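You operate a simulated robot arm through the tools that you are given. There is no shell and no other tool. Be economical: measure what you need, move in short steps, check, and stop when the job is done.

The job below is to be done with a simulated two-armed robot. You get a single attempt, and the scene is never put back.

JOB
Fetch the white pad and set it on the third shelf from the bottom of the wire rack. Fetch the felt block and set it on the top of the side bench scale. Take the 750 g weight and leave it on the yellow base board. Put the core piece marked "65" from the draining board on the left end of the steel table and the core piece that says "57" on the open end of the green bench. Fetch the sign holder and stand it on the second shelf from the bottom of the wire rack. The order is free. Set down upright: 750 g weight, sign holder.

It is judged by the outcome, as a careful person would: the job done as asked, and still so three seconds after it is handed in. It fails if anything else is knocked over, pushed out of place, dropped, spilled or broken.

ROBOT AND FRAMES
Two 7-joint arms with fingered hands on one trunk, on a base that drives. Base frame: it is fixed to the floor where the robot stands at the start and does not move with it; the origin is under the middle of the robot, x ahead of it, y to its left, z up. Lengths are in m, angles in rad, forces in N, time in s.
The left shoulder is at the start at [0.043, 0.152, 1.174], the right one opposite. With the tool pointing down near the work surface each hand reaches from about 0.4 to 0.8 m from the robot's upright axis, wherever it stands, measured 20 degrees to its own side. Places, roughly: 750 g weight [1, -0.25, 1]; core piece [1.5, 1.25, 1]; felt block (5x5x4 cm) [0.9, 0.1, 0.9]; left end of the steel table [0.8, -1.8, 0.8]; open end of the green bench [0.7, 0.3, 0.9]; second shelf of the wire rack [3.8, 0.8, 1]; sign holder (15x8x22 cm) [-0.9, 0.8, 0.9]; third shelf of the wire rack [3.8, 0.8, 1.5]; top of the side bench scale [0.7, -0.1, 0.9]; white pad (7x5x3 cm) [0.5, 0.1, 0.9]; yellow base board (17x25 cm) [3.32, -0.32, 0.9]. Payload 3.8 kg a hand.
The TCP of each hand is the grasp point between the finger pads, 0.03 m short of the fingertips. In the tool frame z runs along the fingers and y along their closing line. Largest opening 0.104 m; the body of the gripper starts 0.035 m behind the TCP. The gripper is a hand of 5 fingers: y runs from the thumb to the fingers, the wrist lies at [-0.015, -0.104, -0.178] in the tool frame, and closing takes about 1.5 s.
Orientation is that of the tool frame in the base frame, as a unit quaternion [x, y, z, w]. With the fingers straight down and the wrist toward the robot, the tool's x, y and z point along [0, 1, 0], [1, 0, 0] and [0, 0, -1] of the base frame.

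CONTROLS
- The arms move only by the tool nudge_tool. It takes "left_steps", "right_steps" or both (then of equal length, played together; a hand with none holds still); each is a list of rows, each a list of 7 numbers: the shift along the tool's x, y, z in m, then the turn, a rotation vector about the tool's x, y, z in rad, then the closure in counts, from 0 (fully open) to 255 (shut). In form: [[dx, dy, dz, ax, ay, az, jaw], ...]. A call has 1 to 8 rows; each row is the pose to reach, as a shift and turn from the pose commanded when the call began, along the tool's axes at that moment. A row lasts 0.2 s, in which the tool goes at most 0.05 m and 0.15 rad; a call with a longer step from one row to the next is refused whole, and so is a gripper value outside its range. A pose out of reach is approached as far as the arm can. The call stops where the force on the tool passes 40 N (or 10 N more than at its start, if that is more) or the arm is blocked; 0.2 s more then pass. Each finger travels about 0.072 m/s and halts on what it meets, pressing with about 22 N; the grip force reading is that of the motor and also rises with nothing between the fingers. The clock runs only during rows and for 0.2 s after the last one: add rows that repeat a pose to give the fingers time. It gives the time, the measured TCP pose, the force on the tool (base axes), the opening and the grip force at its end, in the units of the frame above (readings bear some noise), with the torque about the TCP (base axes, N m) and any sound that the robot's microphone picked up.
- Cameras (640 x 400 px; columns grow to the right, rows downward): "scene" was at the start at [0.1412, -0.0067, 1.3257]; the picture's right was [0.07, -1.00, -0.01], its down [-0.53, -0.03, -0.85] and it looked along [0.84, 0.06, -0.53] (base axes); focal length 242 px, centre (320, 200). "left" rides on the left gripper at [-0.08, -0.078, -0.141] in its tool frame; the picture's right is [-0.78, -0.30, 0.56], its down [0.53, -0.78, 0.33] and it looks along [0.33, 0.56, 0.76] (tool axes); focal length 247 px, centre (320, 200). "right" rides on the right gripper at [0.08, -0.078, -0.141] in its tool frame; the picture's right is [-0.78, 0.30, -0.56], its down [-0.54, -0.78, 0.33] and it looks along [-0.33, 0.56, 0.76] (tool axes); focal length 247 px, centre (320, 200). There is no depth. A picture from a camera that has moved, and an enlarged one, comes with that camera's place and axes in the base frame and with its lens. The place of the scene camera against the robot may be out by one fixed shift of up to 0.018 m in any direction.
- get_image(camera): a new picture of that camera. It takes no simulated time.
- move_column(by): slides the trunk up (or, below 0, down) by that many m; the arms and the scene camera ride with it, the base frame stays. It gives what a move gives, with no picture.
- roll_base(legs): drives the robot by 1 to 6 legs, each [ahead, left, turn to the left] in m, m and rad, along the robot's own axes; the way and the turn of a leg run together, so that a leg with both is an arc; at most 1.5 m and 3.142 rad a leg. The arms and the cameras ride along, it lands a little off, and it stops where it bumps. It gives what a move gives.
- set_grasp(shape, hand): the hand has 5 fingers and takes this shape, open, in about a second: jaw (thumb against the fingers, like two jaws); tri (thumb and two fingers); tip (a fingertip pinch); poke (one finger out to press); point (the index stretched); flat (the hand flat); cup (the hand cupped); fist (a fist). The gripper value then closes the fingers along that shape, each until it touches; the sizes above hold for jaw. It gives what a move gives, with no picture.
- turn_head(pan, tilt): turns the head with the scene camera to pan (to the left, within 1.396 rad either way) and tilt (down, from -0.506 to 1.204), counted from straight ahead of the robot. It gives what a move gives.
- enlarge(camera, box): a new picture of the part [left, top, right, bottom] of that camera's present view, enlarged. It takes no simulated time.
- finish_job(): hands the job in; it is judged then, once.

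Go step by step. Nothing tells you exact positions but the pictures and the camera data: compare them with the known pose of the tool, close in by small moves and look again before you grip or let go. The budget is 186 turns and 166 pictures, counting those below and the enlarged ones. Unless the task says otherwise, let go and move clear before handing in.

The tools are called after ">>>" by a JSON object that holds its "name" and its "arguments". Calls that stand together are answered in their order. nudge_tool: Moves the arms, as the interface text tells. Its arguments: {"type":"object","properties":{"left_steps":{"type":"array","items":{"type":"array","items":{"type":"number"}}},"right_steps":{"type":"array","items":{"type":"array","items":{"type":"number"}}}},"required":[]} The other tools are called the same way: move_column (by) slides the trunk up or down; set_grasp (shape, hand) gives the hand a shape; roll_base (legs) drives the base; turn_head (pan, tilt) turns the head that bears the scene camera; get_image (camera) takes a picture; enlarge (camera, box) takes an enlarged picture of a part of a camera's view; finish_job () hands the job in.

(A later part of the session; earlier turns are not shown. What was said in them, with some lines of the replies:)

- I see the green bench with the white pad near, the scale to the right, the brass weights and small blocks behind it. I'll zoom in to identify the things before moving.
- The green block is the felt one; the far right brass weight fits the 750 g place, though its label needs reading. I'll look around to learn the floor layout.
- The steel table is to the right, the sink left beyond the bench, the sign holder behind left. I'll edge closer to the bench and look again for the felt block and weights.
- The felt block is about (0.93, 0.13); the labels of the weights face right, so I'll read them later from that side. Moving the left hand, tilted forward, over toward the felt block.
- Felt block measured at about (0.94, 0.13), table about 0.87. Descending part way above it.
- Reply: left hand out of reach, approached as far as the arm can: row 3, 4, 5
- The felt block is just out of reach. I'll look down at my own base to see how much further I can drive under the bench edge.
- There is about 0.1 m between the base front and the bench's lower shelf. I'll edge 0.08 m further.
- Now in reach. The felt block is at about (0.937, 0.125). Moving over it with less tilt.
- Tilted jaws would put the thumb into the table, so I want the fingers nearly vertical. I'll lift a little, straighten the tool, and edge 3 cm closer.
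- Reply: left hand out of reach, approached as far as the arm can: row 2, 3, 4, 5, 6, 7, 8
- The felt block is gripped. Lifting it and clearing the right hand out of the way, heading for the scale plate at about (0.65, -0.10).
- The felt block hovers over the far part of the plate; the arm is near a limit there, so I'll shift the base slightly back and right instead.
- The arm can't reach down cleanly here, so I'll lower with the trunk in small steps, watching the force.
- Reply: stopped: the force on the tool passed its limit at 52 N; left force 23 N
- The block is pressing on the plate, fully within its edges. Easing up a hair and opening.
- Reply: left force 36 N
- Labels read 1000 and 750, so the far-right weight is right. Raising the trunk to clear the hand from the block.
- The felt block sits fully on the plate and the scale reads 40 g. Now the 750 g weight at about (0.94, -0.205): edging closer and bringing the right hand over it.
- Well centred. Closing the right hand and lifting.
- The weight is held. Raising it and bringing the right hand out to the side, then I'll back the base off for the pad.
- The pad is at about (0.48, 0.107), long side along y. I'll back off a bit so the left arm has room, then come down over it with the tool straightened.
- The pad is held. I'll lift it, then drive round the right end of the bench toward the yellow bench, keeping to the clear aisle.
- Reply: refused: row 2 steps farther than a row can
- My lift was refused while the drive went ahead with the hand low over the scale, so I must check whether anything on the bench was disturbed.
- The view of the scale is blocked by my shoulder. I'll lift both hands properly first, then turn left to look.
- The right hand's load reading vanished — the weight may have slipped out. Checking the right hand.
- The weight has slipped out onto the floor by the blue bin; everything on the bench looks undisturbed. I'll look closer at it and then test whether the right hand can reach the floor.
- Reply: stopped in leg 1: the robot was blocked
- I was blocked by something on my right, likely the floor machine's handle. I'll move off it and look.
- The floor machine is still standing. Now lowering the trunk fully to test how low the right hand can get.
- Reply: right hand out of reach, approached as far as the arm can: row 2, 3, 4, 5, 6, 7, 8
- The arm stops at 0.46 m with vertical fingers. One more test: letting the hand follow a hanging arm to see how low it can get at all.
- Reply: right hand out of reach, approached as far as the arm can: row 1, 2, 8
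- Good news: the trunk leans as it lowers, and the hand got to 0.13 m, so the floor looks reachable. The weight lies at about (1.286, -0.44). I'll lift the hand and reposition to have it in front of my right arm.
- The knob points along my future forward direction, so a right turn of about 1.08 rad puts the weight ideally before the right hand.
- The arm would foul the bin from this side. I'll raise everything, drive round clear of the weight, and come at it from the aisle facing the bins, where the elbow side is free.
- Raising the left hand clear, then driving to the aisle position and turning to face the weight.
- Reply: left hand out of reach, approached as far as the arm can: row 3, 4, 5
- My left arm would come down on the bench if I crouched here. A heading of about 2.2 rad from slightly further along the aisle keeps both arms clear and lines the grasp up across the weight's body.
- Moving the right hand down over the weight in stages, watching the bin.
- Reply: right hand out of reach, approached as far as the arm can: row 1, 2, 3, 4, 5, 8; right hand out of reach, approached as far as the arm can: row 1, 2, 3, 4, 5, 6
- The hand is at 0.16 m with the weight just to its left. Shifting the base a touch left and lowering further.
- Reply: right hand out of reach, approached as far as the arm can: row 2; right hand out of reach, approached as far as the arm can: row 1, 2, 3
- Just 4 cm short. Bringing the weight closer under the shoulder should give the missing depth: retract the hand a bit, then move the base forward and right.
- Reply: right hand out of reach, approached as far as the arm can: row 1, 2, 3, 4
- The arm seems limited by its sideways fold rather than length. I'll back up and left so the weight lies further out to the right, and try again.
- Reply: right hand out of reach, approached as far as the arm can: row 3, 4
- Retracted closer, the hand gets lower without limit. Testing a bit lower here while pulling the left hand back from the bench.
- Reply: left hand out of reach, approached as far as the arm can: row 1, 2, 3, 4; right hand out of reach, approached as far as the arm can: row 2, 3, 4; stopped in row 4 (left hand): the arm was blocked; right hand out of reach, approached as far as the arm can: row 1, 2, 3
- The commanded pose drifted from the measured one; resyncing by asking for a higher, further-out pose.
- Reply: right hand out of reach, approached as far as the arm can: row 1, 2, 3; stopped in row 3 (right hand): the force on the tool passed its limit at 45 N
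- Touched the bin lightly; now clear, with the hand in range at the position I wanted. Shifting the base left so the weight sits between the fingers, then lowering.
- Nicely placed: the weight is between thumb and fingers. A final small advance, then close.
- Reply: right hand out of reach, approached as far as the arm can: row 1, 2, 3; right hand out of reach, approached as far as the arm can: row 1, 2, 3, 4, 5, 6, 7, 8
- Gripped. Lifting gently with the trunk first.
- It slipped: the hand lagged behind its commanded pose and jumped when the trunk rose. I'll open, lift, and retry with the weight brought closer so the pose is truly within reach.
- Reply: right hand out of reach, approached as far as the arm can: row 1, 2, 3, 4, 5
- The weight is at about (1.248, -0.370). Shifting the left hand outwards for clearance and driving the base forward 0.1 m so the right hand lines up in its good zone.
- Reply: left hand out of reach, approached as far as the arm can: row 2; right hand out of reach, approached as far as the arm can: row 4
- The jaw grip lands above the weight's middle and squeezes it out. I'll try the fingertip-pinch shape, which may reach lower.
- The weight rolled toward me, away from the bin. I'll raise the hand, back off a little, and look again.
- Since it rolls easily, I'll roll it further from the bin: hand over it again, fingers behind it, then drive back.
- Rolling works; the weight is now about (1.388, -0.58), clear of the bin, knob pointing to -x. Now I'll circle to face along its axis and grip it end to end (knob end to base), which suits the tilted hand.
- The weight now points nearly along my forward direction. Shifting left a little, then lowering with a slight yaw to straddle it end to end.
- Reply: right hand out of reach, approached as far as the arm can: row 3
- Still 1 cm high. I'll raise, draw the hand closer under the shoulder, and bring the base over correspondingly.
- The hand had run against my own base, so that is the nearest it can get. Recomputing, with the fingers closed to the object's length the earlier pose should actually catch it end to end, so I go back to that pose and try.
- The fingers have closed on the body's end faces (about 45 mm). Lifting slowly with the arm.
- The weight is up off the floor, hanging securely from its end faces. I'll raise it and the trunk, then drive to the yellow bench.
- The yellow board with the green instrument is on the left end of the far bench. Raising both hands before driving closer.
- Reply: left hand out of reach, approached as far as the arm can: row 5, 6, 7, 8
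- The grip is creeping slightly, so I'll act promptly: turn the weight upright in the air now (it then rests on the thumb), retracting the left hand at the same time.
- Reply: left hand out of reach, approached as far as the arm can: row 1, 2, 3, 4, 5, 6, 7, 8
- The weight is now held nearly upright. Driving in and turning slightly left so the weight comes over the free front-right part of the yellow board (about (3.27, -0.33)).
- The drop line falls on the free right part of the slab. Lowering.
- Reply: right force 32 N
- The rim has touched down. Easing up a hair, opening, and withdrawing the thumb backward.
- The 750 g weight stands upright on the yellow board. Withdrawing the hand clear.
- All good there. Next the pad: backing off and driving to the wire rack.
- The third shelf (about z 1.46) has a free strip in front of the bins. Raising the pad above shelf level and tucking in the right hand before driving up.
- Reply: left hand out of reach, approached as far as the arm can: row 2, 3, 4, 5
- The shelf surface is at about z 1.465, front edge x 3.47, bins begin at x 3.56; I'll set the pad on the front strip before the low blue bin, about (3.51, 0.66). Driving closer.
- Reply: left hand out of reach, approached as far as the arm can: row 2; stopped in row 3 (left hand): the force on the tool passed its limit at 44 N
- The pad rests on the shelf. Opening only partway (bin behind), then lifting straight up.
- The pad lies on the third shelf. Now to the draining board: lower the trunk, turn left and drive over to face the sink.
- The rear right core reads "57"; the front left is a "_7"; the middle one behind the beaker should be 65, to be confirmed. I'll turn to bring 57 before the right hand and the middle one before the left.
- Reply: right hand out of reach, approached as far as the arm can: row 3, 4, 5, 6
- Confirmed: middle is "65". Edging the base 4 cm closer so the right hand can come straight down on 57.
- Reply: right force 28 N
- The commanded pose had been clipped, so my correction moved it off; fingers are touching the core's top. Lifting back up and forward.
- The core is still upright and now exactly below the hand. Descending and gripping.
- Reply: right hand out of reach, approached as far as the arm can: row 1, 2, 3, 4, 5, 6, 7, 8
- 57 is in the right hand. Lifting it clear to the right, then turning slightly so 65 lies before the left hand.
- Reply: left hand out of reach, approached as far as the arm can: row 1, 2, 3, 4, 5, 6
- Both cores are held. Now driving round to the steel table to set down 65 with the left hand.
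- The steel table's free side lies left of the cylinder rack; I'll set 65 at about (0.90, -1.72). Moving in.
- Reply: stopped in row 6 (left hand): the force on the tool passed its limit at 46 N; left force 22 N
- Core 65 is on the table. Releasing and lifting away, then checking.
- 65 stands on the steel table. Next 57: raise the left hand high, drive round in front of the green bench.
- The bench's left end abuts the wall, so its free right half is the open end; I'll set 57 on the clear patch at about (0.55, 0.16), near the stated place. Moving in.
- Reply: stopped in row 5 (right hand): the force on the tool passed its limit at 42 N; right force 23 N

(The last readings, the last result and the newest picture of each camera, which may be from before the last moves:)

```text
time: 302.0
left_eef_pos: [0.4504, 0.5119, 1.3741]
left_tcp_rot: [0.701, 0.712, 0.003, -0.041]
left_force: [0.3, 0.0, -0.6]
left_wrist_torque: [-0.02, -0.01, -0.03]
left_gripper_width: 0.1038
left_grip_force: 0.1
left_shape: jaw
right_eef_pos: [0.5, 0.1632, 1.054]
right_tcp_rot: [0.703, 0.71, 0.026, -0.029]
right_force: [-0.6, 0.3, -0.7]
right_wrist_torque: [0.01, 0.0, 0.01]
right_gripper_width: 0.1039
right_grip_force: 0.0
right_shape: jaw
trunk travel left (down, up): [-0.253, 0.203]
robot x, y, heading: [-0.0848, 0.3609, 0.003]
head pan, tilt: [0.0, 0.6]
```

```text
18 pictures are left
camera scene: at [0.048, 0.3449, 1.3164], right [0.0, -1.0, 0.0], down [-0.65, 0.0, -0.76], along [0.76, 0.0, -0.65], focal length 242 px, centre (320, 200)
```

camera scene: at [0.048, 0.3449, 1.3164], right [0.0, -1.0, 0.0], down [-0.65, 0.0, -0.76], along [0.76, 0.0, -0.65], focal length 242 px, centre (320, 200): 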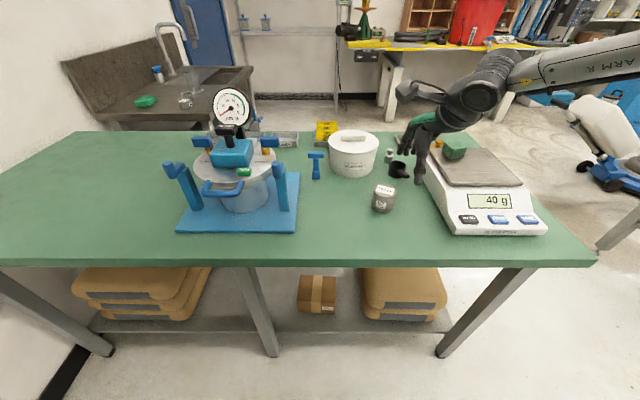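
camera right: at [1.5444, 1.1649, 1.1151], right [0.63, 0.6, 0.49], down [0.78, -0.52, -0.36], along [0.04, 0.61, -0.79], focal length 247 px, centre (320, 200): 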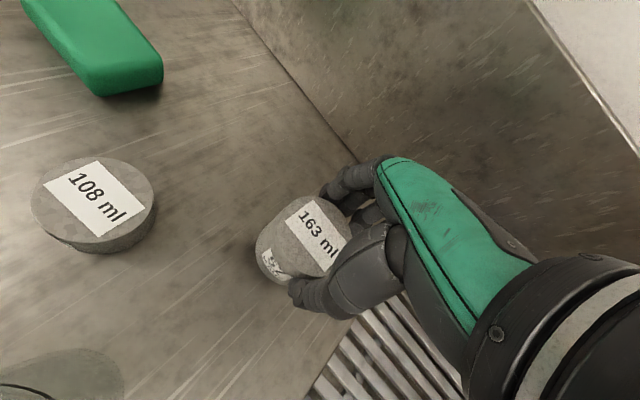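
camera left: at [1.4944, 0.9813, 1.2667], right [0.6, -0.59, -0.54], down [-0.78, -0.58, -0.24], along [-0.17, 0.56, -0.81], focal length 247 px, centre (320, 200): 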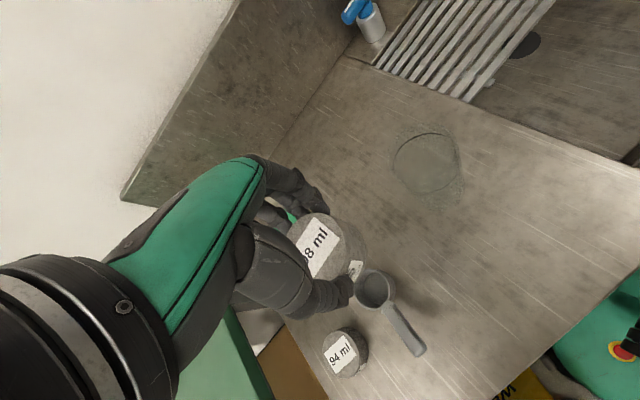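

57 is placed. Now the sign holder behind me on the wooden bench: raise both hands well above everything, then turn round in the gap.

>>> {"name": "nudge_tool", "arguments": {"right_steps": [[0, -0.01, -0.045, 0, 0, 0, 0], [0, -0.02, -0.09, 0, 0, 0, 0], [0, -0.03, -0.135, 0, 0, 0, 0], [0, -0.04, -0.18, 0, 0, 0, 0], [0, -0.05, -0.225, 0, 0, 0, 0], [0, -0.06, -0.27, 0, 0, 0, 0], [0, -0.08, -0.3, 0, 0, 0, 0]]}}

>>> {"name": "roll_base", "arguments": {"legs": [[-0.05, 0.28, 0], [0, 0, 3.13]]}}

>>> {"name": "turn_head", "arguments": {"pan": -0.1, "tilt": 0.45}}

>>> {"name": "get_image", "arguments": {"camera": "scene"}}

```text
time: 303.6
left_eef_pos: [0.4521, 0.5124, 1.3736]
left_tcp_rot: [0.701, 0.712, 0.002, -0.043]
left_force: [-0.4, 1.2, 0.5]
left_wrist_torque: [0.03, 0.01, -0.01]
left_gripper_width: 0.1035
left_grip_force: 0.0
left_shape: jaw
right_eef_pos: [0.4203, 0.14, 1.3543]
right_tcp_rot: [0.702, 0.711, 0.025, -0.029]
right_force: [-0.4, 0.3, 0.2]
right_wrist_torque: [0.0, -0.06, -0.01]
right_gripper_width: 0.1035
right_grip_force: 0.1
right_shape: jaw
trunk travel left (down, up): [-0.253, 0.203]
robot x, y, heading: [-0.0897, 0.3588, -0.005]
head pan, tilt: [0.0, 0.6]
```

```text
time: 312.9
left_eef_pos: [-0.6723, 0.4754, 1.3737]
left_tcp_rot: [0.716, -0.697, 0.043, 0.002]
left_force: [0.4, -0.7, 0.2]
left_wrist_torque: [0.01, 0.02, -0.02]
left_gripper_width: 0.1036
left_grip_force: 0.0
left_shape: jaw
right_eef_pos: [-0.6442, 0.8468, 1.3536]
right_tcp_rot: [0.714, -0.699, 0.029, 0.025]
right_force: [-0.5, -0.3, -0.1]
right_wrist_torque: [0.04, 0.0, 0.01]
right_gripper_width: 0.104
right_grip_force: 0.1
right_shape: jaw
trunk travel left (down, up): [-0.253, 0.203]
robot x, y, heading: [-0.1359, 0.6334, -3.127]
head pan, tilt: [0.0, 0.6]
```

```text
time: 313.6
left_eef_pos: [-0.6717, 0.4741, 1.3725]
left_tcp_rot: [0.716, -0.697, 0.043, 0.002]
left_force: [0.8, 0.1, 0.5]
left_wrist_torque: [-0.01, -0.04, -0.02]
left_gripper_width: 0.1041
left_grip_force: 0.1
left_shape: jaw
right_eef_pos: [-0.6431, 0.8469, 1.3545]
right_tcp_rot: [0.714, -0.699, 0.03, 0.025]
right_force: [0.8, -0.6, -0.7]
right_wrist_torque: [-0.01, -0.01, 0.01]
right_gripper_width: 0.104
right_grip_force: 0.0
right_shape: jaw
trunk travel left (down, up): [-0.253, 0.203]
robot x, y, heading: [-0.1332, 0.6366, -3.124]
head pan, tilt: [-0.099, 0.45]
```

```text
17 pictures are left
camera scene: at [-0.2777, 0.6293, 1.3292], right [0.09, 1.0, 0.01], down [0.53, -0.04, -0.85], along [-0.84, 0.08, -0.53], focal length 242 px, centre (320, 200)
```

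scene: 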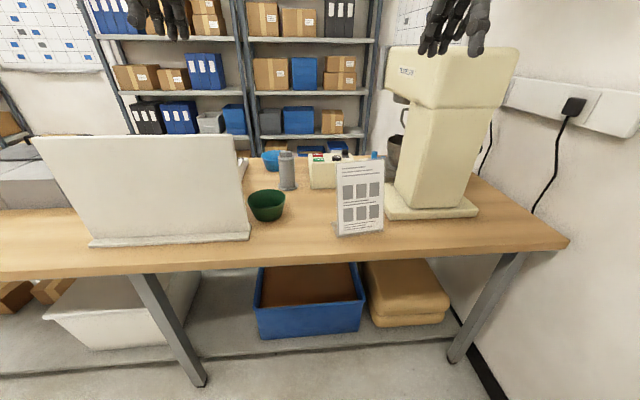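

The white sign holder stands at about (-0.84, 0.80), beside a cream machine whose head overhangs on the right. I'll bring the right hand over its left part and look closely.

>>> {"name": "nudge_tool", "arguments": {"right_steps": [[0.045, 0.0, 0, 0, 0, 0, 0], [0.09, 0.01, 0, 0, 0, 0, 0], [0.09, 0.05, 0.02, 0, 0, 0, 0], [0.09, 0.09, 0.05, 0, 0, 0, 0], [0.09, 0.13, 0.08, 0, 0, 0, 0], [0.09, 0.15, 0.11, 0, 0, 0, 0]]}}

>>> {"name": "get_image", "arguments": {"camera": "right"}}

>>> {"name": "enlarge", "arguments": {"camera": "scene", "box": [300, 60, 460, 260]}}

```text
time: 315.0
left_eef_pos: [-0.6729, 0.4766, 1.3712]
left_tcp_rot: [0.716, -0.697, 0.045, 0.002]
left_force: [0.1, -0.8, -0.6]
left_wrist_torque: [-0.05, -0.02, -0.01]
left_gripper_width: 0.1039
left_grip_force: 0.0
left_shape: jaw
right_eef_pos: [-0.7822, 0.8224, 1.2366]
right_tcp_rot: [0.714, -0.699, 0.03, 0.026]
right_force: [0.6, 0.5, 1.1]
right_wrist_torque: [-0.02, -0.03, 0.04]
right_gripper_width: 0.104
right_grip_force: 0.1
right_shape: jaw
right hand out of reach, approached as far as the arm can: row 3, 4, 5, 6
trunk travel left (down, up): [-0.253, 0.203]
robot x, y, heading: [-0.1361, 0.6332, -3.126]
head pan, tilt: [-0.099, 0.45]
```

```text
16 pictures are left
camera right: at [-0.7035, 0.755, 1.3835], right [-0.32, 0.81, 0.49], down [0.77, 0.52, -0.37], along [-0.56, 0.26, -0.79], focal length 247 px, centre (320, 200)
```

right: 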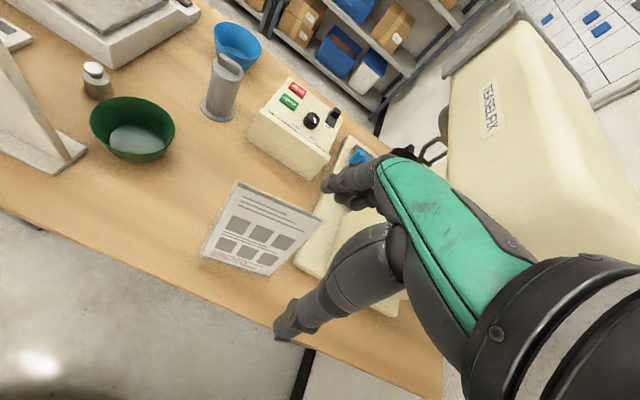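

```text
2.00 times, centred on (380, 160) of scene
camera zoom: at [-0.279, 0.6302, 1.3289], right [0.09, 1.0, 0.01], down [0.53, -0.04, -0.85], along [-0.84, 0.08, -0.53], focal length 485 px, centre (200, 280)
```

zoom: 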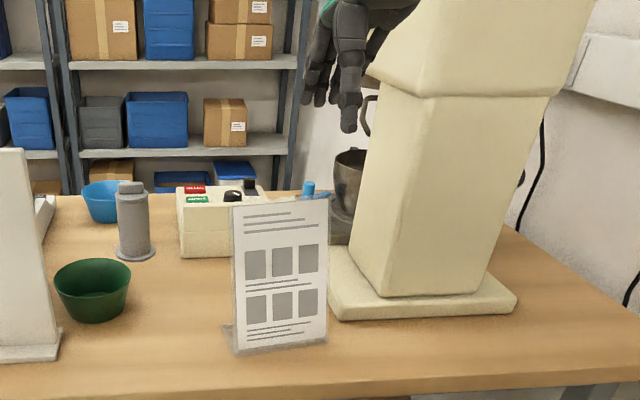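

The machine's head would foul my right arm, so I'll use the left hand instead: retract the right hand, shift the base right, and come in with the left.

>>> {"name": "nudge_tool", "arguments": {"right_steps": [[0, 0, -0.04, 0, 0, 0, 0], [0, -0.03, -0.06, 0, 0, 0, 0], [0, -0.07, -0.08, 0, 0, 0, 0], [0, -0.11, -0.1, 0, 0, 0, 0], [0, -0.15, -0.12, 0, 0, 0, 0], [0, -0.19, -0.14, 0, 0, 0, 0], [0, -0.23, -0.15, 0, 0, 0, 0]]}}

>>> {"name": "roll_base", "arguments": {"legs": [[0.0, -0.24, 0], [0.06, 0, 0]]}}

>>> {"name": "nudge_tool", "arguments": {"left_steps": [[-0.015, 0.03, 0.03, 0, 0, 0, 0], [-0.03, 0.05, 0.07, 0, 0, 0, 0], [-0.04, 0.08, 0.105, 0, 0, 0, 0], [-0.05, 0.11, 0.14, 0.03, 0, 0, 0], [-0.05, 0.125, 0.18, 0.06, 0, 0, 0], [-0.05, 0.13, 0.21, 0.1, 0, 0, 0]]}}

>>> {"name": "get_image", "arguments": {"camera": "left"}}

>>> {"name": "get_image", "arguments": {"camera": "scene"}}

```text
time: 316.6
left_eef_pos: [-0.6706, 0.4752, 1.3731]
left_tcp_rot: [0.716, -0.697, 0.043, 0.002]
left_force: [-0.9, -0.7, -0.2]
left_wrist_torque: [-0.01, -0.01, 0.03]
left_gripper_width: 0.1041
left_grip_force: 0.1
left_shape: jaw
right_eef_pos: [-0.5488, 0.8398, 1.3864]
right_tcp_rot: [0.714, -0.699, 0.029, 0.025]
right_force: [0.3, -0.2, 0.6]
right_wrist_torque: [0.01, 0.02, -0.04]
right_gripper_width: 0.1038
right_grip_force: 0.0
right_shape: jaw
right hand out of reach, approached as far as the arm can: row 1
trunk travel left (down, up): [-0.253, 0.203]
robot x, y, heading: [-0.1343, 0.6333, -3.126]
head pan, tilt: [-0.099, 0.45]
```

```text
time: 319.0
left_eef_pos: [-0.7265, 0.7174, 1.3761]
left_tcp_rot: [0.716, -0.697, 0.04, 0.004]
left_force: [0.7, 0.2, -0.4]
left_wrist_torque: [0.01, 0.02, 0.0]
left_gripper_width: 0.1037
left_grip_force: 0.1
left_shape: jaw
right_eef_pos: [-0.6056, 1.0799, 1.3901]
right_tcp_rot: [0.714, -0.699, 0.026, 0.027]
right_force: [0.6, -0.6, 0.3]
right_wrist_torque: [0.01, 0.03, -0.02]
right_gripper_width: 0.1036
right_grip_force: 0.2
right_shape: jaw
trunk travel left (down, up): [-0.253, 0.203]
robot x, y, heading: [-0.1992, 0.8782, -3.128]
head pan, tilt: [-0.099, 0.45]
```

```text
time: 320.4
left_eef_pos: [-0.8516, 0.7488, 1.1534]
left_tcp_rot: [0.714, -0.695, 0.077, -0.034]
left_force: [-0.9, 0.1, 0.2]
left_wrist_torque: [-0.04, -0.02, -0.01]
left_gripper_width: 0.1038
left_grip_force: 0.2
left_shape: jaw
right_eef_pos: [-0.6146, 1.0811, 1.387]
right_tcp_rot: [0.714, -0.699, 0.029, 0.025]
right_force: [-0.2, -0.3, -0.2]
right_wrist_torque: [0.02, 0.03, -0.01]
right_gripper_width: 0.1039
right_grip_force: 0.0
right_shape: jaw
trunk travel left (down, up): [-0.253, 0.203]
robot x, y, heading: [-0.1985, 0.8745, -3.126]
head pan, tilt: [-0.099, 0.45]
```

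```text
14 pictures are left
camera left: at [-0.7996, 0.839, 1.301], right [0.36, 0.75, -0.55], down [0.83, -0.53, -0.17], along [-0.42, -0.4, -0.82], focal length 247 px, centre (320, 200)
```

left: 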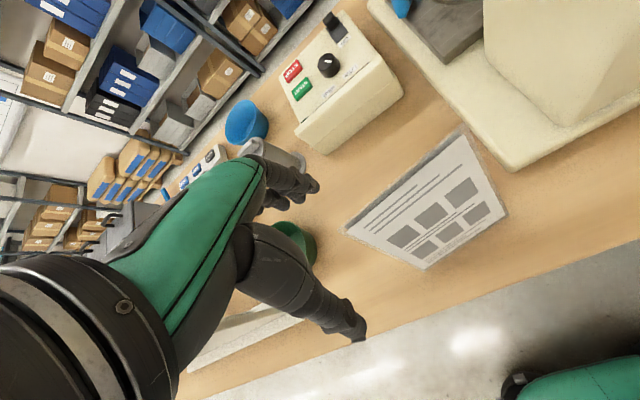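

```text
13 pictures are left
camera scene: at [-0.3411, 0.8717, 1.3291], right [0.09, 1.0, 0.01], down [0.53, -0.04, -0.85], along [-0.84, 0.08, -0.53], focal length 242 px, centre (320, 200)
```

scene: 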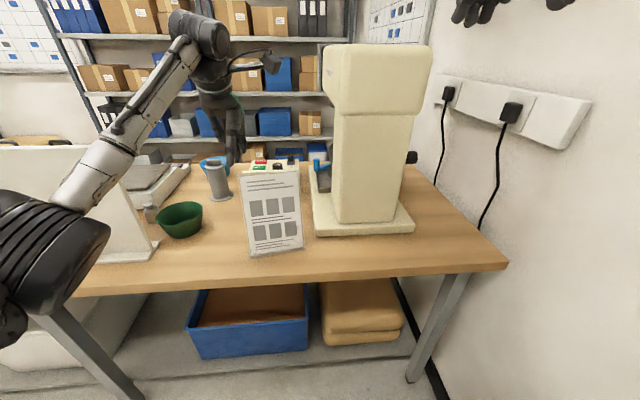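

The left hand is well lined up over the sign's top edge. Lowering over it with a slight yaw, then closing.

>>> {"name": "nudge_tool", "arguments": {"left_steps": [[-0.012, 0.008, 0.03, 0, 0, -0.05, 0], [-0.024, 0.02, 0.06, 0, 0, -0.1, 0], [-0.036, 0.034, 0.095, 0, 0, -0.15, 0], [-0.036, 0.034, 0.095, 0, 0, -0.15, 0]]}}

>>> {"name": "get_image", "arguments": {"camera": "left"}}

```text
time: 321.4
left_eef_pos: [-0.8719, 0.7802, 1.0526]
left_tcp_rot: [0.765, -0.639, 0.079, -0.027]
left_force: [-0.3, -0.6, 0.4]
left_wrist_torque: [0.0, 0.02, -0.02]
left_gripper_width: 0.1039
left_grip_force: 0.1
left_shape: jaw
right_eef_pos: [-0.6133, 1.081, 1.3874]
right_tcp_rot: [0.713, -0.7, 0.029, 0.026]
right_force: [-0.3, 0.2, 0.3]
right_wrist_torque: [0.0, 0.0, -0.01]
right_gripper_width: 0.1037
right_grip_force: 0.1
right_shape: jaw
trunk travel left (down, up): [-0.253, 0.203]
robot x, y, heading: [-0.2002, 0.8766, -3.128]
head pan, tilt: [-0.099, 0.45]
```

```text
12 pictures are left
camera left: at [-0.8315, 0.8806, 1.1978], right [0.24, 0.78, -0.57], down [0.9, -0.4, -0.17], along [-0.36, -0.47, -0.8], focal length 247 px, centre (320, 200)
```

left: 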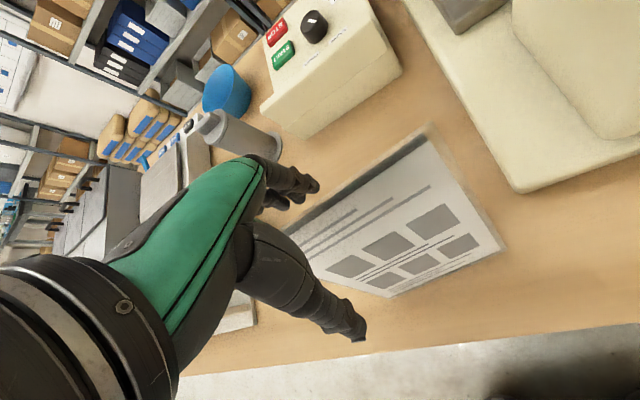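

>>> {"name": "nudge_tool", "arguments": {"left_steps": [[0, 0, 0, 0, 0, 0, 80], [0, 0, 0, 0, 0, 0, 160], [0, 0, 0, 0, 0, 0, 255], [0, 0, 0, 0, 0, 0, 255], [0, 0, 0, 0, 0, 0, 255], [0, 0, 0, 0, 0, 0, 255], [0, 0, 0, 0, 0, 0, 255], [0, 0, -0.02, 0, 0, 0, 255]]}}

>>> {"name": "nudge_tool", "arguments": {"left_steps": [[0, 0, -0.04, 0, 0, 0, 255], [0, 0, -0.08, 0, 0, 0, 255], [0, -0.02, -0.12, 0, 0, 0, 255], [0.02, -0.05, -0.15, 0, 0, 0, 255], [0.03, -0.09, -0.16, 0, 0, 0, 255], [0.04, -0.13, -0.16, 0, 0, 0, 255], [0.05, -0.17, -0.16, 0, 0, 0, 255]]}}

>>> {"name": "get_image", "arguments": {"camera": "scene"}}

```text
time: 323.2
left_eef_pos: [-0.8743, 0.7817, 1.0708]
left_tcp_rot: [0.765, -0.638, 0.081, -0.028]
left_force: [1.0, 0.3, -2.5]
left_wrist_torque: [-0.05, 0.0, -0.01]
left_gripper_width: 0.0004
left_grip_force: 21.5
left_shape: jaw
right_eef_pos: [-0.6136, 1.0814, 1.3871]
right_tcp_rot: [0.714, -0.699, 0.029, 0.026]
right_force: [0.6, 0.5, 0.0]
right_wrist_torque: [0.01, -0.01, 0.0]
right_gripper_width: 0.1037
right_grip_force: 0.2
right_shape: jaw
trunk travel left (down, up): [-0.253, 0.203]
robot x, y, heading: [-0.1951, 0.876, -3.13]
head pan, tilt: [-0.099, 0.45]
```

```text
time: 324.8
left_eef_pos: [-0.7232, 0.775, 1.2576]
left_tcp_rot: [0.765, -0.639, 0.081, -0.028]
left_force: [0.2, 0.0, -0.6]
left_wrist_torque: [-0.04, -0.01, -0.02]
left_gripper_width: 0.0
left_grip_force: 22.1
left_shape: jaw
right_eef_pos: [-0.6121, 1.0808, 1.3872]
right_tcp_rot: [0.714, -0.699, 0.028, 0.027]
right_force: [0.5, 0.1, 0.1]
right_wrist_torque: [0.0, -0.02, -0.03]
right_gripper_width: 0.104
right_grip_force: 0.0
right_shape: jaw
trunk travel left (down, up): [-0.253, 0.203]
robot x, y, heading: [-0.1964, 0.8774, -3.127]
head pan, tilt: [-0.099, 0.45]
```

```text
11 pictures are left
camera scene: at [-0.3388, 0.872, 1.3294], right [0.09, 1.0, 0.01], down [0.53, -0.04, -0.85], along [-0.84, 0.08, -0.53], focal length 242 px, centre (320, 200)
```

scene: 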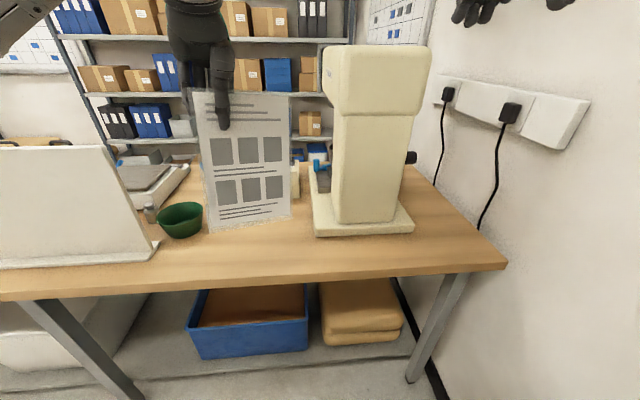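

The sign holder is held. Raising it and driving round by the front aisle to the wire rack.

>>> {"name": "nudge_tool", "arguments": {"left_steps": [[0, 0, -0.04, 0, 0, 0, 255], [0, 0, -0.08, 0, 0, 0, 255], [0, 0, -0.12, 0, 0, 0, 255]]}}

>>> {"name": "roll_base", "arguments": {"legs": [[0, 0, 1.55], [1.45, 0, 0], [0.15, 0, 0], [0, 0, 1.577], [1.5, 0, 0], [0.75, 0, 0]]}}

>>> {"name": "roll_base", "arguments": {"legs": [[0, 1.4, 0]]}}

>>> {"name": "turn_head", "arguments": {"pan": 0.0, "tilt": 0.3}}

>>> {"name": "get_image", "arguments": {"camera": "scene"}}

```text
time: 325.6
left_eef_pos: [-0.7464, 0.7814, 1.3756]
left_tcp_rot: [0.764, -0.639, 0.081, -0.027]
left_force: [0.7, 0.6, -1.0]
left_wrist_torque: [-0.04, -0.03, -0.02]
left_gripper_width: 0.0
left_grip_force: 21.7
left_shape: jaw
right_eef_pos: [-0.6129, 1.0833, 1.3862]
right_tcp_rot: [0.714, -0.699, 0.029, 0.025]
right_force: [-0.6, 0.4, 0.3]
right_wrist_torque: [-0.01, -0.01, 0.03]
right_gripper_width: 0.1038
right_grip_force: 0.1
right_shape: jaw
trunk travel left (down, up): [-0.253, 0.203]
robot x, y, heading: [-0.1976, 0.8811, -3.129]
head pan, tilt: [-0.099, 0.45]
```

```text
time: 352.1
left_eef_pos: [2.6073, -0.7086, 1.3765]
left_tcp_rot: [0.661, 0.746, -0.025, -0.081]
left_force: [0.7, -0.1, -1.1]
left_wrist_torque: [0.05, -0.05, 0.0]
left_gripper_width: 0.0
left_grip_force: 21.9
left_shape: jaw
right_eef_pos: [2.4586, -1.0024, 1.3873]
right_tcp_rot: [0.718, 0.695, 0.027, -0.028]
right_force: [0.5, -0.1, 0.0]
right_wrist_torque: [0.0, -0.04, -0.01]
right_gripper_width: 0.1038
right_grip_force: 0.0
right_shape: jaw
trunk travel left (down, up): [-0.253, 0.203]
robot x, y, heading: [2.0518, -0.7763, -0.039]
head pan, tilt: [-0.099, 0.45]
```

```text
time: 359.1
left_eef_pos: [2.66, 0.7083, 1.375]
left_tcp_rot: [0.657, 0.75, -0.027, -0.08]
left_force: [-0.1, 0.3, -1.3]
left_wrist_torque: [0.06, 0.01, 0.0]
left_gripper_width: 0.0
left_grip_force: 22.1
left_shape: jaw
right_eef_pos: [2.513, 0.413, 1.387]
right_tcp_rot: [0.715, 0.698, 0.025, -0.027]
right_force: [-0.3, 0.8, 0.3]
right_wrist_torque: [-0.01, 0.0, 0.02]
right_gripper_width: 0.1038
right_grip_force: 0.1
right_shape: jaw
trunk travel left (down, up): [-0.253, 0.203]
robot x, y, heading: [2.1102, 0.6336, -0.035]
head pan, tilt: [-0.099, 0.45]
stopped in leg 1: the robot was blocked; the commanded pose is now the measured one
```

```text
time: 359.8
left_eef_pos: [2.6586, 0.7054, 1.375]
left_tcp_rot: [0.656, 0.75, -0.026, -0.081]
left_force: [0.5, 0.2, -0.9]
left_wrist_torque: [-0.01, 0.0, -0.02]
left_gripper_width: 0.0002
left_grip_force: 21.8
left_shape: jaw
right_eef_pos: [2.5123, 0.4107, 1.3867]
right_tcp_rot: [0.715, 0.698, 0.026, -0.028]
right_force: [0.2, 0.2, 0.3]
right_wrist_torque: [0.0, 0.0, -0.02]
right_gripper_width: 0.104
right_grip_force: 0.0
right_shape: jaw
trunk travel left (down, up): [-0.253, 0.203]
robot x, y, heading: [2.1079, 0.637, -0.03]
head pan, tilt: [0.0, 0.3]
```

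```text
10 pictures are left
camera scene: at [2.2499, 0.6162, 1.3428], right [-0.03, -1.0, 0.0], down [-0.4, 0.01, -0.92], along [0.92, -0.03, -0.4], focal length 242 px, centre (320, 200)
```

scene: 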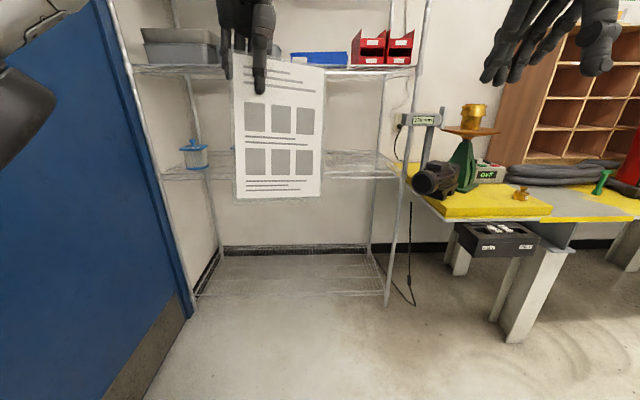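

Near the rack (a light bump stopped me at the open door side). The second shelf is at z ≈ 0.955, empty in the middle. Lowering the sign to entry height, shifting right, and driving closer.

>>> {"name": "nudge_tool", "arguments": {"left_steps": [[0, 0.008, 0.045, 0, 0, 0, 255], [0, 0.016, 0.09, 0, 0, 0, 255], [0, 0.024, 0.135, 0, 0, 0, 255], [0, 0.032, 0.175, 0, 0, 0, 255], [0, 0.036, 0.205, 0, 0, 0, 255]]}}

>>> {"name": "roll_base", "arguments": {"legs": [[0, -0.05, 0.03], [0.55, 0, 0]]}}

>>> {"name": "get_image", "arguments": {"camera": "scene"}}

```text
time: 361.0
left_eef_pos: [2.6652, 0.7247, 1.1651]
left_tcp_rot: [0.656, 0.75, -0.026, -0.08]
left_force: [-0.1, 0.7, -2.3]
left_wrist_torque: [0.01, 0.0, -0.02]
left_gripper_width: 0.0
left_grip_force: 22.5
left_shape: jaw
right_eef_pos: [2.5136, 0.4105, 1.3878]
right_tcp_rot: [0.715, 0.698, 0.025, -0.028]
right_force: [0.4, 0.8, 0.3]
right_wrist_torque: [-0.02, -0.01, -0.03]
right_gripper_width: 0.1037
right_grip_force: 0.0
right_shape: jaw
trunk travel left (down, up): [-0.253, 0.203]
robot x, y, heading: [2.1062, 0.6315, -0.03]
head pan, tilt: [0.0, 0.3]
```

```text
time: 364.7
left_eef_pos: [3.208, 0.6918, 1.1657]
left_tcp_rot: [0.644, 0.76, -0.027, -0.08]
left_force: [0.4, -0.5, -1.0]
left_wrist_torque: [0.04, 0.01, 0.01]
left_gripper_width: 0.0002
left_grip_force: 22.4
left_shape: jaw
right_eef_pos: [3.0685, 0.3737, 1.388]
right_tcp_rot: [0.704, 0.71, 0.025, -0.028]
right_force: [0.3, -0.6, -0.1]
right_wrist_torque: [0.02, 0.01, 0.01]
right_gripper_width: 0.1039
right_grip_force: 0.1
right_shape: jaw
trunk travel left (down, up): [-0.253, 0.203]
robot x, y, heading: [2.658, 0.5864, -0.001]
head pan, tilt: [0.0, 0.3]
```

```text
9 pictures are left
camera scene: at [2.7974, 0.5698, 1.343], right [0.0, -1.0, 0.0], down [-0.4, 0.0, -0.92], along [0.92, 0.0, -0.4], focal length 242 px, centre (320, 200)
```

scene: 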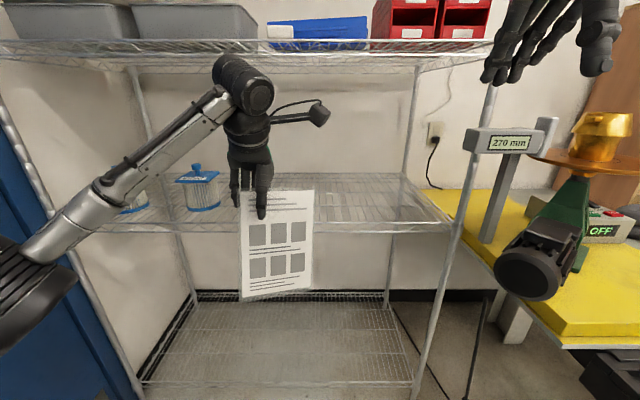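

Clear height is enough. I'll square the tool (wrist lower and further back, so it stays in front of the upper shelf's truss) and drive in.

>>> {"name": "nudge_tool", "arguments": {"left_steps": [[0, 0, 0, -0.08, 0, 0, 255], [0, 0, 0, -0.15, 0, 0, 255]]}}

>>> {"name": "roll_base", "arguments": {"legs": [[0.26, 0, 0]]}}

>>> {"name": "get_image", "arguments": {"camera": "scene"}}

>>> {"name": "get_image", "arguments": {"camera": "left"}}

```text
time: 365.3
left_eef_pos: [3.2089, 0.6917, 1.1655]
left_tcp_rot: [0.648, 0.761, 0.03, -0.032]
left_force: [-0.9, -0.8, -0.6]
left_wrist_torque: [0.04, 0.02, 0.01]
left_gripper_width: 0.0
left_grip_force: 21.6
left_shape: jaw
right_eef_pos: [3.0676, 0.3732, 1.3877]
right_tcp_rot: [0.704, 0.71, 0.025, -0.028]
right_force: [-0.5, 0.7, -0.5]
right_wrist_torque: [0.0, 0.0, -0.01]
right_gripper_width: 0.1036
right_grip_force: 0.0
right_shape: jaw
trunk travel left (down, up): [-0.253, 0.203]
robot x, y, heading: [2.6573, 0.5799, -0.004]
head pan, tilt: [0.0, 0.3]
```

```text
time: 367.1
left_eef_pos: [3.4733, 0.6906, 1.1671]
left_tcp_rot: [0.649, 0.76, 0.03, -0.031]
left_force: [-0.2, 0.7, 2.3]
left_wrist_torque: [-0.1, -0.01, -0.02]
left_gripper_width: 0.0001
left_grip_force: 22.3
left_shape: jaw
right_eef_pos: [3.3314, 0.3721, 1.3882]
right_tcp_rot: [0.705, 0.709, 0.026, -0.028]
right_force: [-0.2, 0.1, 0.5]
right_wrist_torque: [-0.01, -0.01, 0.01]
right_gripper_width: 0.1039
right_grip_force: 0.1
right_shape: jaw
trunk travel left (down, up): [-0.253, 0.203]
robot x, y, heading: [2.9196, 0.5827, -0.006]
head pan, tilt: [0.0, 0.3]
```

```text
8 pictures are left
camera scene: at [3.061, 0.5692, 1.3431], right [0.0, -1.0, 0.0], down [-0.4, 0.0, -0.92], along [0.92, 0.0, -0.4], focal length 242 px, centre (320, 200)
```

scene: 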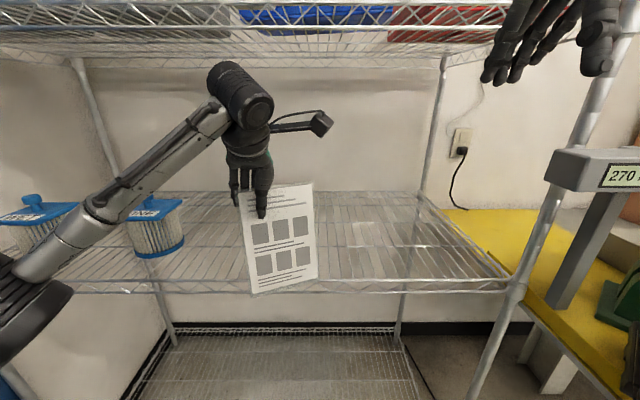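

```text
7 pictures are left
camera left: at [3.4107, 0.5866, 1.302], right [-0.18, -0.76, -0.62], down [-0.85, 0.43, -0.29], along [0.49, 0.48, -0.73], focal length 247 px, centre (320, 200)
```

left: 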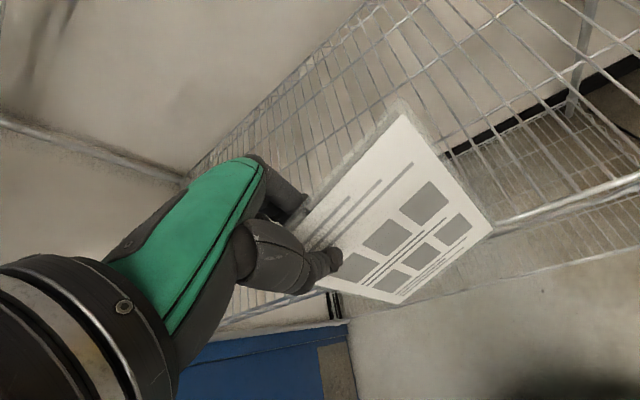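

The sign's front foot is still over the rail. Tilting the tool forward swings the foot further in while keeping the wrist out from under the truss; then a little forward.

>>> {"name": "nudge_tool", "arguments": {"left_steps": [[0, 0, -0.01, 0, 0, 0, 255], [0, 0, -0.012, -0.08, 0, 0, 255], [0, 0, -0.012, -0.15, 0, 0, 255]]}}

>>> {"name": "roll_base", "arguments": {"legs": [[0.055, 0, 0]]}}

>>> {"name": "get_image", "arguments": {"camera": "left"}}

```text
time: 367.9
left_eef_pos: [3.4751, 0.69, 1.1781]
left_tcp_rot: [0.649, 0.756, 0.086, 0.017]
left_force: [-0.3, -0.1, -1.1]
left_wrist_torque: [0.06, 0.04, -0.01]
left_gripper_width: 0.0
left_grip_force: 21.8
left_shape: jaw
right_eef_pos: [3.3323, 0.3721, 1.3876]
right_tcp_rot: [0.704, 0.709, 0.025, -0.028]
right_force: [0.0, 0.5, 0.6]
right_wrist_torque: [0.01, 0.0, 0.01]
right_gripper_width: 0.1039
right_grip_force: 0.1
right_shape: jaw
trunk travel left (down, up): [-0.253, 0.203]
robot x, y, heading: [2.9203, 0.5806, 0.001]
head pan, tilt: [0.0, 0.3]
```

```text
time: 368.9
left_eef_pos: [3.5233, 0.6882, 1.1824]
left_tcp_rot: [0.649, 0.755, 0.088, 0.02]
left_force: [-0.4, -0.2, -1.6]
left_wrist_torque: [0.09, 0.03, 0.0]
left_gripper_width: 0.0
left_grip_force: 22.1
left_shape: jaw
right_eef_pos: [3.3808, 0.3707, 1.39]
right_tcp_rot: [0.704, 0.709, 0.028, -0.026]
right_force: [0.0, 0.3, 0.6]
right_wrist_torque: [0.04, -0.03, 0.02]
right_gripper_width: 0.1037
right_grip_force: 0.0
right_shape: jaw
trunk travel left (down, up): [-0.253, 0.203]
robot x, y, heading: [2.9772, 0.5835, -0.002]
head pan, tilt: [0.0, 0.3]
```

```text
6 pictures are left
camera left: at [3.441, 0.5827, 1.3026], right [-0.09, -0.75, -0.66], down [-0.79, 0.45, -0.4], along [0.6, 0.49, -0.63], focal length 247 px, centre (320, 200)
```

left: 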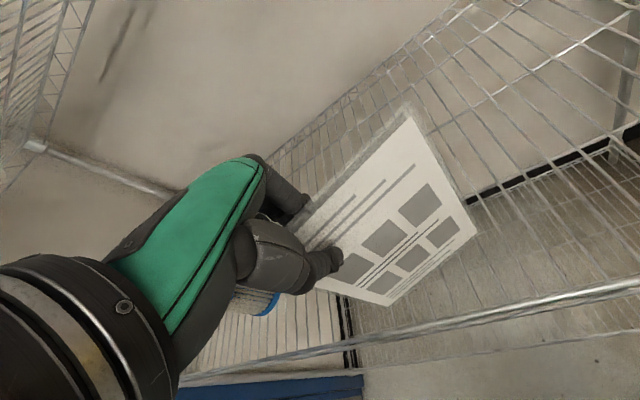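

Both foot corners are now inside the rail. Lowering while rotating the base back toward level, until it touches.

>>> {"name": "nudge_tool", "arguments": {"left_steps": [[0, -0.002, 0.015, 0, 0, 0, 255], [0, 0.01, 0.026, 0.06, 0, 0, 255], [0, 0.022, 0.034, 0.12, 0, 0, 255], [0, 0.026, 0.038, 0.17, 0, 0, 255], [0, 0.026, 0.044, 0.17, 0, 0, 255]]}}

>>> {"name": "get_image", "arguments": {"camera": "scene"}}

```text
time: 369.6
left_eef_pos: [3.5425, 0.6931, 1.1665]
left_tcp_rot: [0.648, 0.758, 0.069, 0.012]
left_force: [-0.1, 3.7, 31.9]
left_wrist_torque: [0.15, 0.07, -0.07]
left_gripper_width: 0.0
left_grip_force: 22.1
left_shape: jaw
right_eef_pos: [3.3851, 0.373, 1.3887]
right_tcp_rot: [0.704, 0.709, 0.026, -0.027]
right_force: [0.6, 0.2, -0.4]
right_wrist_torque: [-0.01, 0.02, 0.0]
right_gripper_width: 0.1041
right_grip_force: 0.0
right_shape: jaw
trunk travel left (down, up): [-0.253, 0.203]
robot x, y, heading: [2.973, 0.5827, 0.0]
head pan, tilt: [0.0, 0.3]
stopped in row 3 (left hand): the force on the tool passed its limit at 44 N (the readings are from after the stop); the commanded pose is now the measured one
```

```text
5 pictures are left
camera scene: at [3.1148, 0.5695, 1.3432], right [0.0, -1.0, 0.0], down [-0.4, 0.0, -0.92], along [0.92, 0.0, -0.4], focal length 242 px, centre (320, 200)
```

scene: 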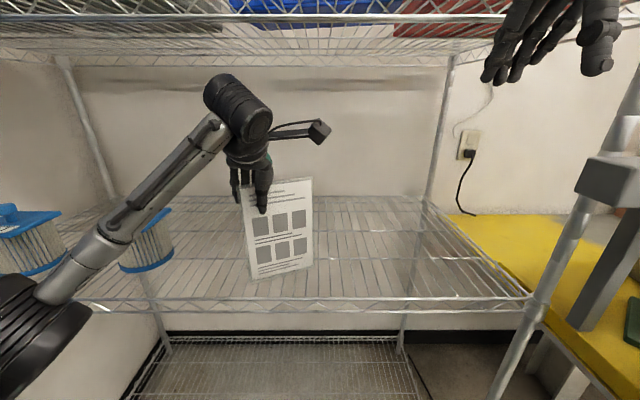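

The near foot edge is on the shelf. Levelling a bit more, opening, then sliding the open hand off sideways past the sign's left edge.

>>> {"name": "nudge_tool", "arguments": {"left_steps": [[0, 0.011, 0.002, 0.06, 0, 0, 255], [0, 0.0215, 0.005, 0.12, 0, 0, 255], [0, 0.0215, 0.005, 0.12, 0, 0, 200], [0, 0.0215, 0.005, 0.12, 0, 0, 120], [0, 0.0215, 0.005, 0.12, 0, 0, 50], [0, 0.0215, 0.005, 0.12, 0, 0, 0], [0, 0.0215, 0.005, 0.12, 0, 0, 0]]}}

>>> {"name": "enlarge", "arguments": {"camera": "scene", "box": [160, 50, 400, 320]}}

```text
time: 371.2
left_eef_pos: [3.5646, 0.6958, 1.1569]
left_tcp_rot: [0.648, 0.76, 0.019, -0.036]
left_force: [-0.2, -0.1, 0.0]
left_wrist_torque: [0.03, 0.02, -0.02]
left_gripper_width: 0.1036
left_grip_force: 0.1
left_shape: jaw
right_eef_pos: [3.3853, 0.3707, 1.3883]
right_tcp_rot: [0.704, 0.709, 0.027, -0.028]
right_force: [0.8, 0.3, -0.4]
right_wrist_torque: [-0.02, 0.02, 0.02]
right_gripper_width: 0.1037
right_grip_force: 0.0
right_shape: jaw
trunk travel left (down, up): [-0.253, 0.203]
robot x, y, heading: [2.9757, 0.5802, -0.005]
head pan, tilt: [0.0, 0.3]
```

```text
1.48 times, centred on (280, 185) of scene
camera zoom: at [3.1165, 0.5688, 1.3428], right [0.0, -1.0, 0.0], down [-0.4, 0.0, -0.92], along [0.92, 0.0, -0.4], focal length 359 px, centre (379, 222)
```

zoom: 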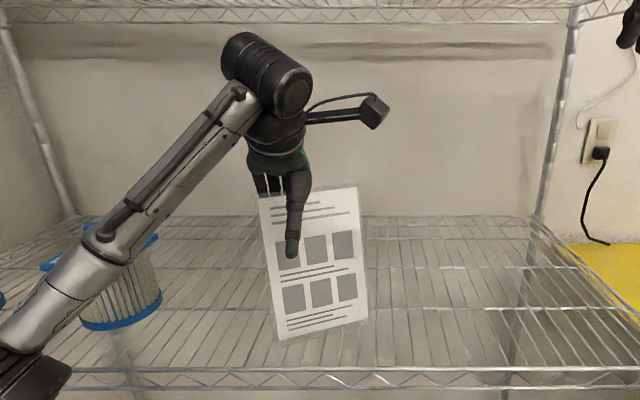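

The sign stands freely. Sliding the hand left off the plate and backing out.

>>> {"name": "nudge_tool", "arguments": {"left_steps": [[0.025, 0, 0, 0, 0, 0, 0], [0.05, 0, 0, 0, 0, 0, 0], [0.08, 0, 0, 0, 0, 0, 0]]}}

>>> {"name": "enlarge", "arguments": {"camera": "scene", "box": [120, 50, 400, 320]}}

```text
time: 372.0
left_eef_pos: [3.5511, 0.7747, 1.1634]
left_tcp_rot: [0.649, 0.76, 0.019, -0.034]
left_force: [0.3, 0.4, 0.0]
left_wrist_torque: [0.03, 0.02, 0.03]
left_gripper_width: 0.1037
left_grip_force: 0.1
left_shape: jaw
right_eef_pos: [3.3851, 0.3726, 1.3879]
right_tcp_rot: [0.704, 0.709, 0.026, -0.027]
right_force: [0.2, -0.9, -1.1]
right_wrist_torque: [-0.01, -0.03, 0.02]
right_gripper_width: 0.1039
right_grip_force: 0.0
right_shape: jaw
trunk travel left (down, up): [-0.253, 0.203]
robot x, y, heading: [2.9728, 0.579, -0.002]
head pan, tilt: [0.0, 0.3]
```

```text
1.48 times, centred on (260, 185) of scene
camera zoom: at [3.1161, 0.5698, 1.3429], right [0.0, -1.0, 0.0], down [-0.4, 0.0, -0.92], along [0.92, 0.0, -0.4], focal length 359 px, centre (409, 222)
```

zoom: 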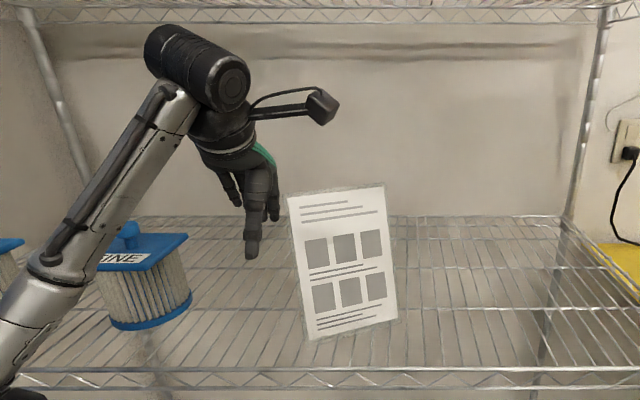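

The hand is clear of the sign. Backing out and taking a final look.

>>> {"name": "roll_base", "arguments": {"legs": [[-0.45, 0, 0]]}}

>>> {"name": "get_image", "arguments": {"camera": "scene"}}

```text
time: 374.7
left_eef_pos: [3.0993, 0.7756, 1.1628]
left_tcp_rot: [0.649, 0.759, 0.019, -0.035]
left_force: [-0.4, -0.5, 0.0]
left_wrist_torque: [0.02, 0.0, -0.01]
left_gripper_width: 0.1033
left_grip_force: 0.1
left_shape: jaw
right_eef_pos: [2.933, 0.3723, 1.3871]
right_tcp_rot: [0.704, 0.709, 0.027, -0.029]
right_force: [-0.3, -0.4, -0.7]
right_wrist_torque: [0.01, 0.02, 0.0]
right_gripper_width: 0.1039
right_grip_force: 0.0
right_shape: jaw
trunk travel left (down, up): [-0.253, 0.203]
robot x, y, heading: [2.5213, 0.5814, -0.002]
head pan, tilt: [0.0, 0.3]
```

```text
2 pictures are left
camera scene: at [2.664, 0.5701, 1.3427], right [0.0, -1.0, 0.0], down [-0.4, 0.0, -0.92], along [0.92, 0.0, -0.4], focal length 242 px, centre (320, 200)
```

scene: 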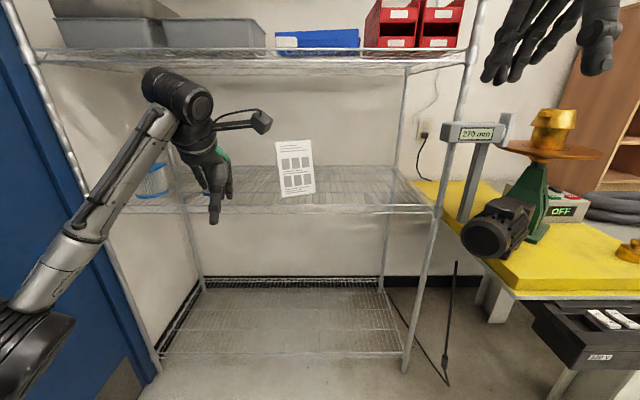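

The sign stands on the second shelf, the pad lies on the third, and the 750 g weight is upright on the yellow board. Everything has been placed and both hands are clear, so I'm handing in.

>>> {"name": "finish_job", "arguments": {}}

```text
The job is handed in.
```

I've handed the job in with all six items in place, but it wasn't a clean run: I dropped the 750 g weight on the floor once and bumped a few things along the way.

| Item | Where it is now |
|---|---|
| White pad | Third shelf from the bottom of the wire rack, on the front strip before the blue bin |
| Felt block | On the side bench scale's plate; the display read 40 g |
| 750 g weight | Upright on the yellow base board |
| Core "65" | Steel table, on the end nearest the green bench |
| Core "57" | Green bench, on the clear patch near (0.55, 0.17) |
| Sign holder | Standing on the second shelf from the bottom of the wire rack |

- **The drop:** the weight slipped from the right hand while I turned. I picked it up from the floor and set it down upright.
- **Bumps:** I hit the blue PLASTIC bin with the hand (45 N). The base was also stopped twice: once on my right, probably by the floor machine's handle, and once on my left near the blue door. I saw nothing knocked over, but I did not check whether any of them moved slightly.
- **Low pass over the scale:** one drive took the pad across the bench with the hand lower than I meant. The scale and felt block looked undisturbed afterwards.
- **Where "57" went:** I took the "open end" of the green bench to be its free right-hand half, because the left end is against the wall. The place you gave was [0.7, 0.3].
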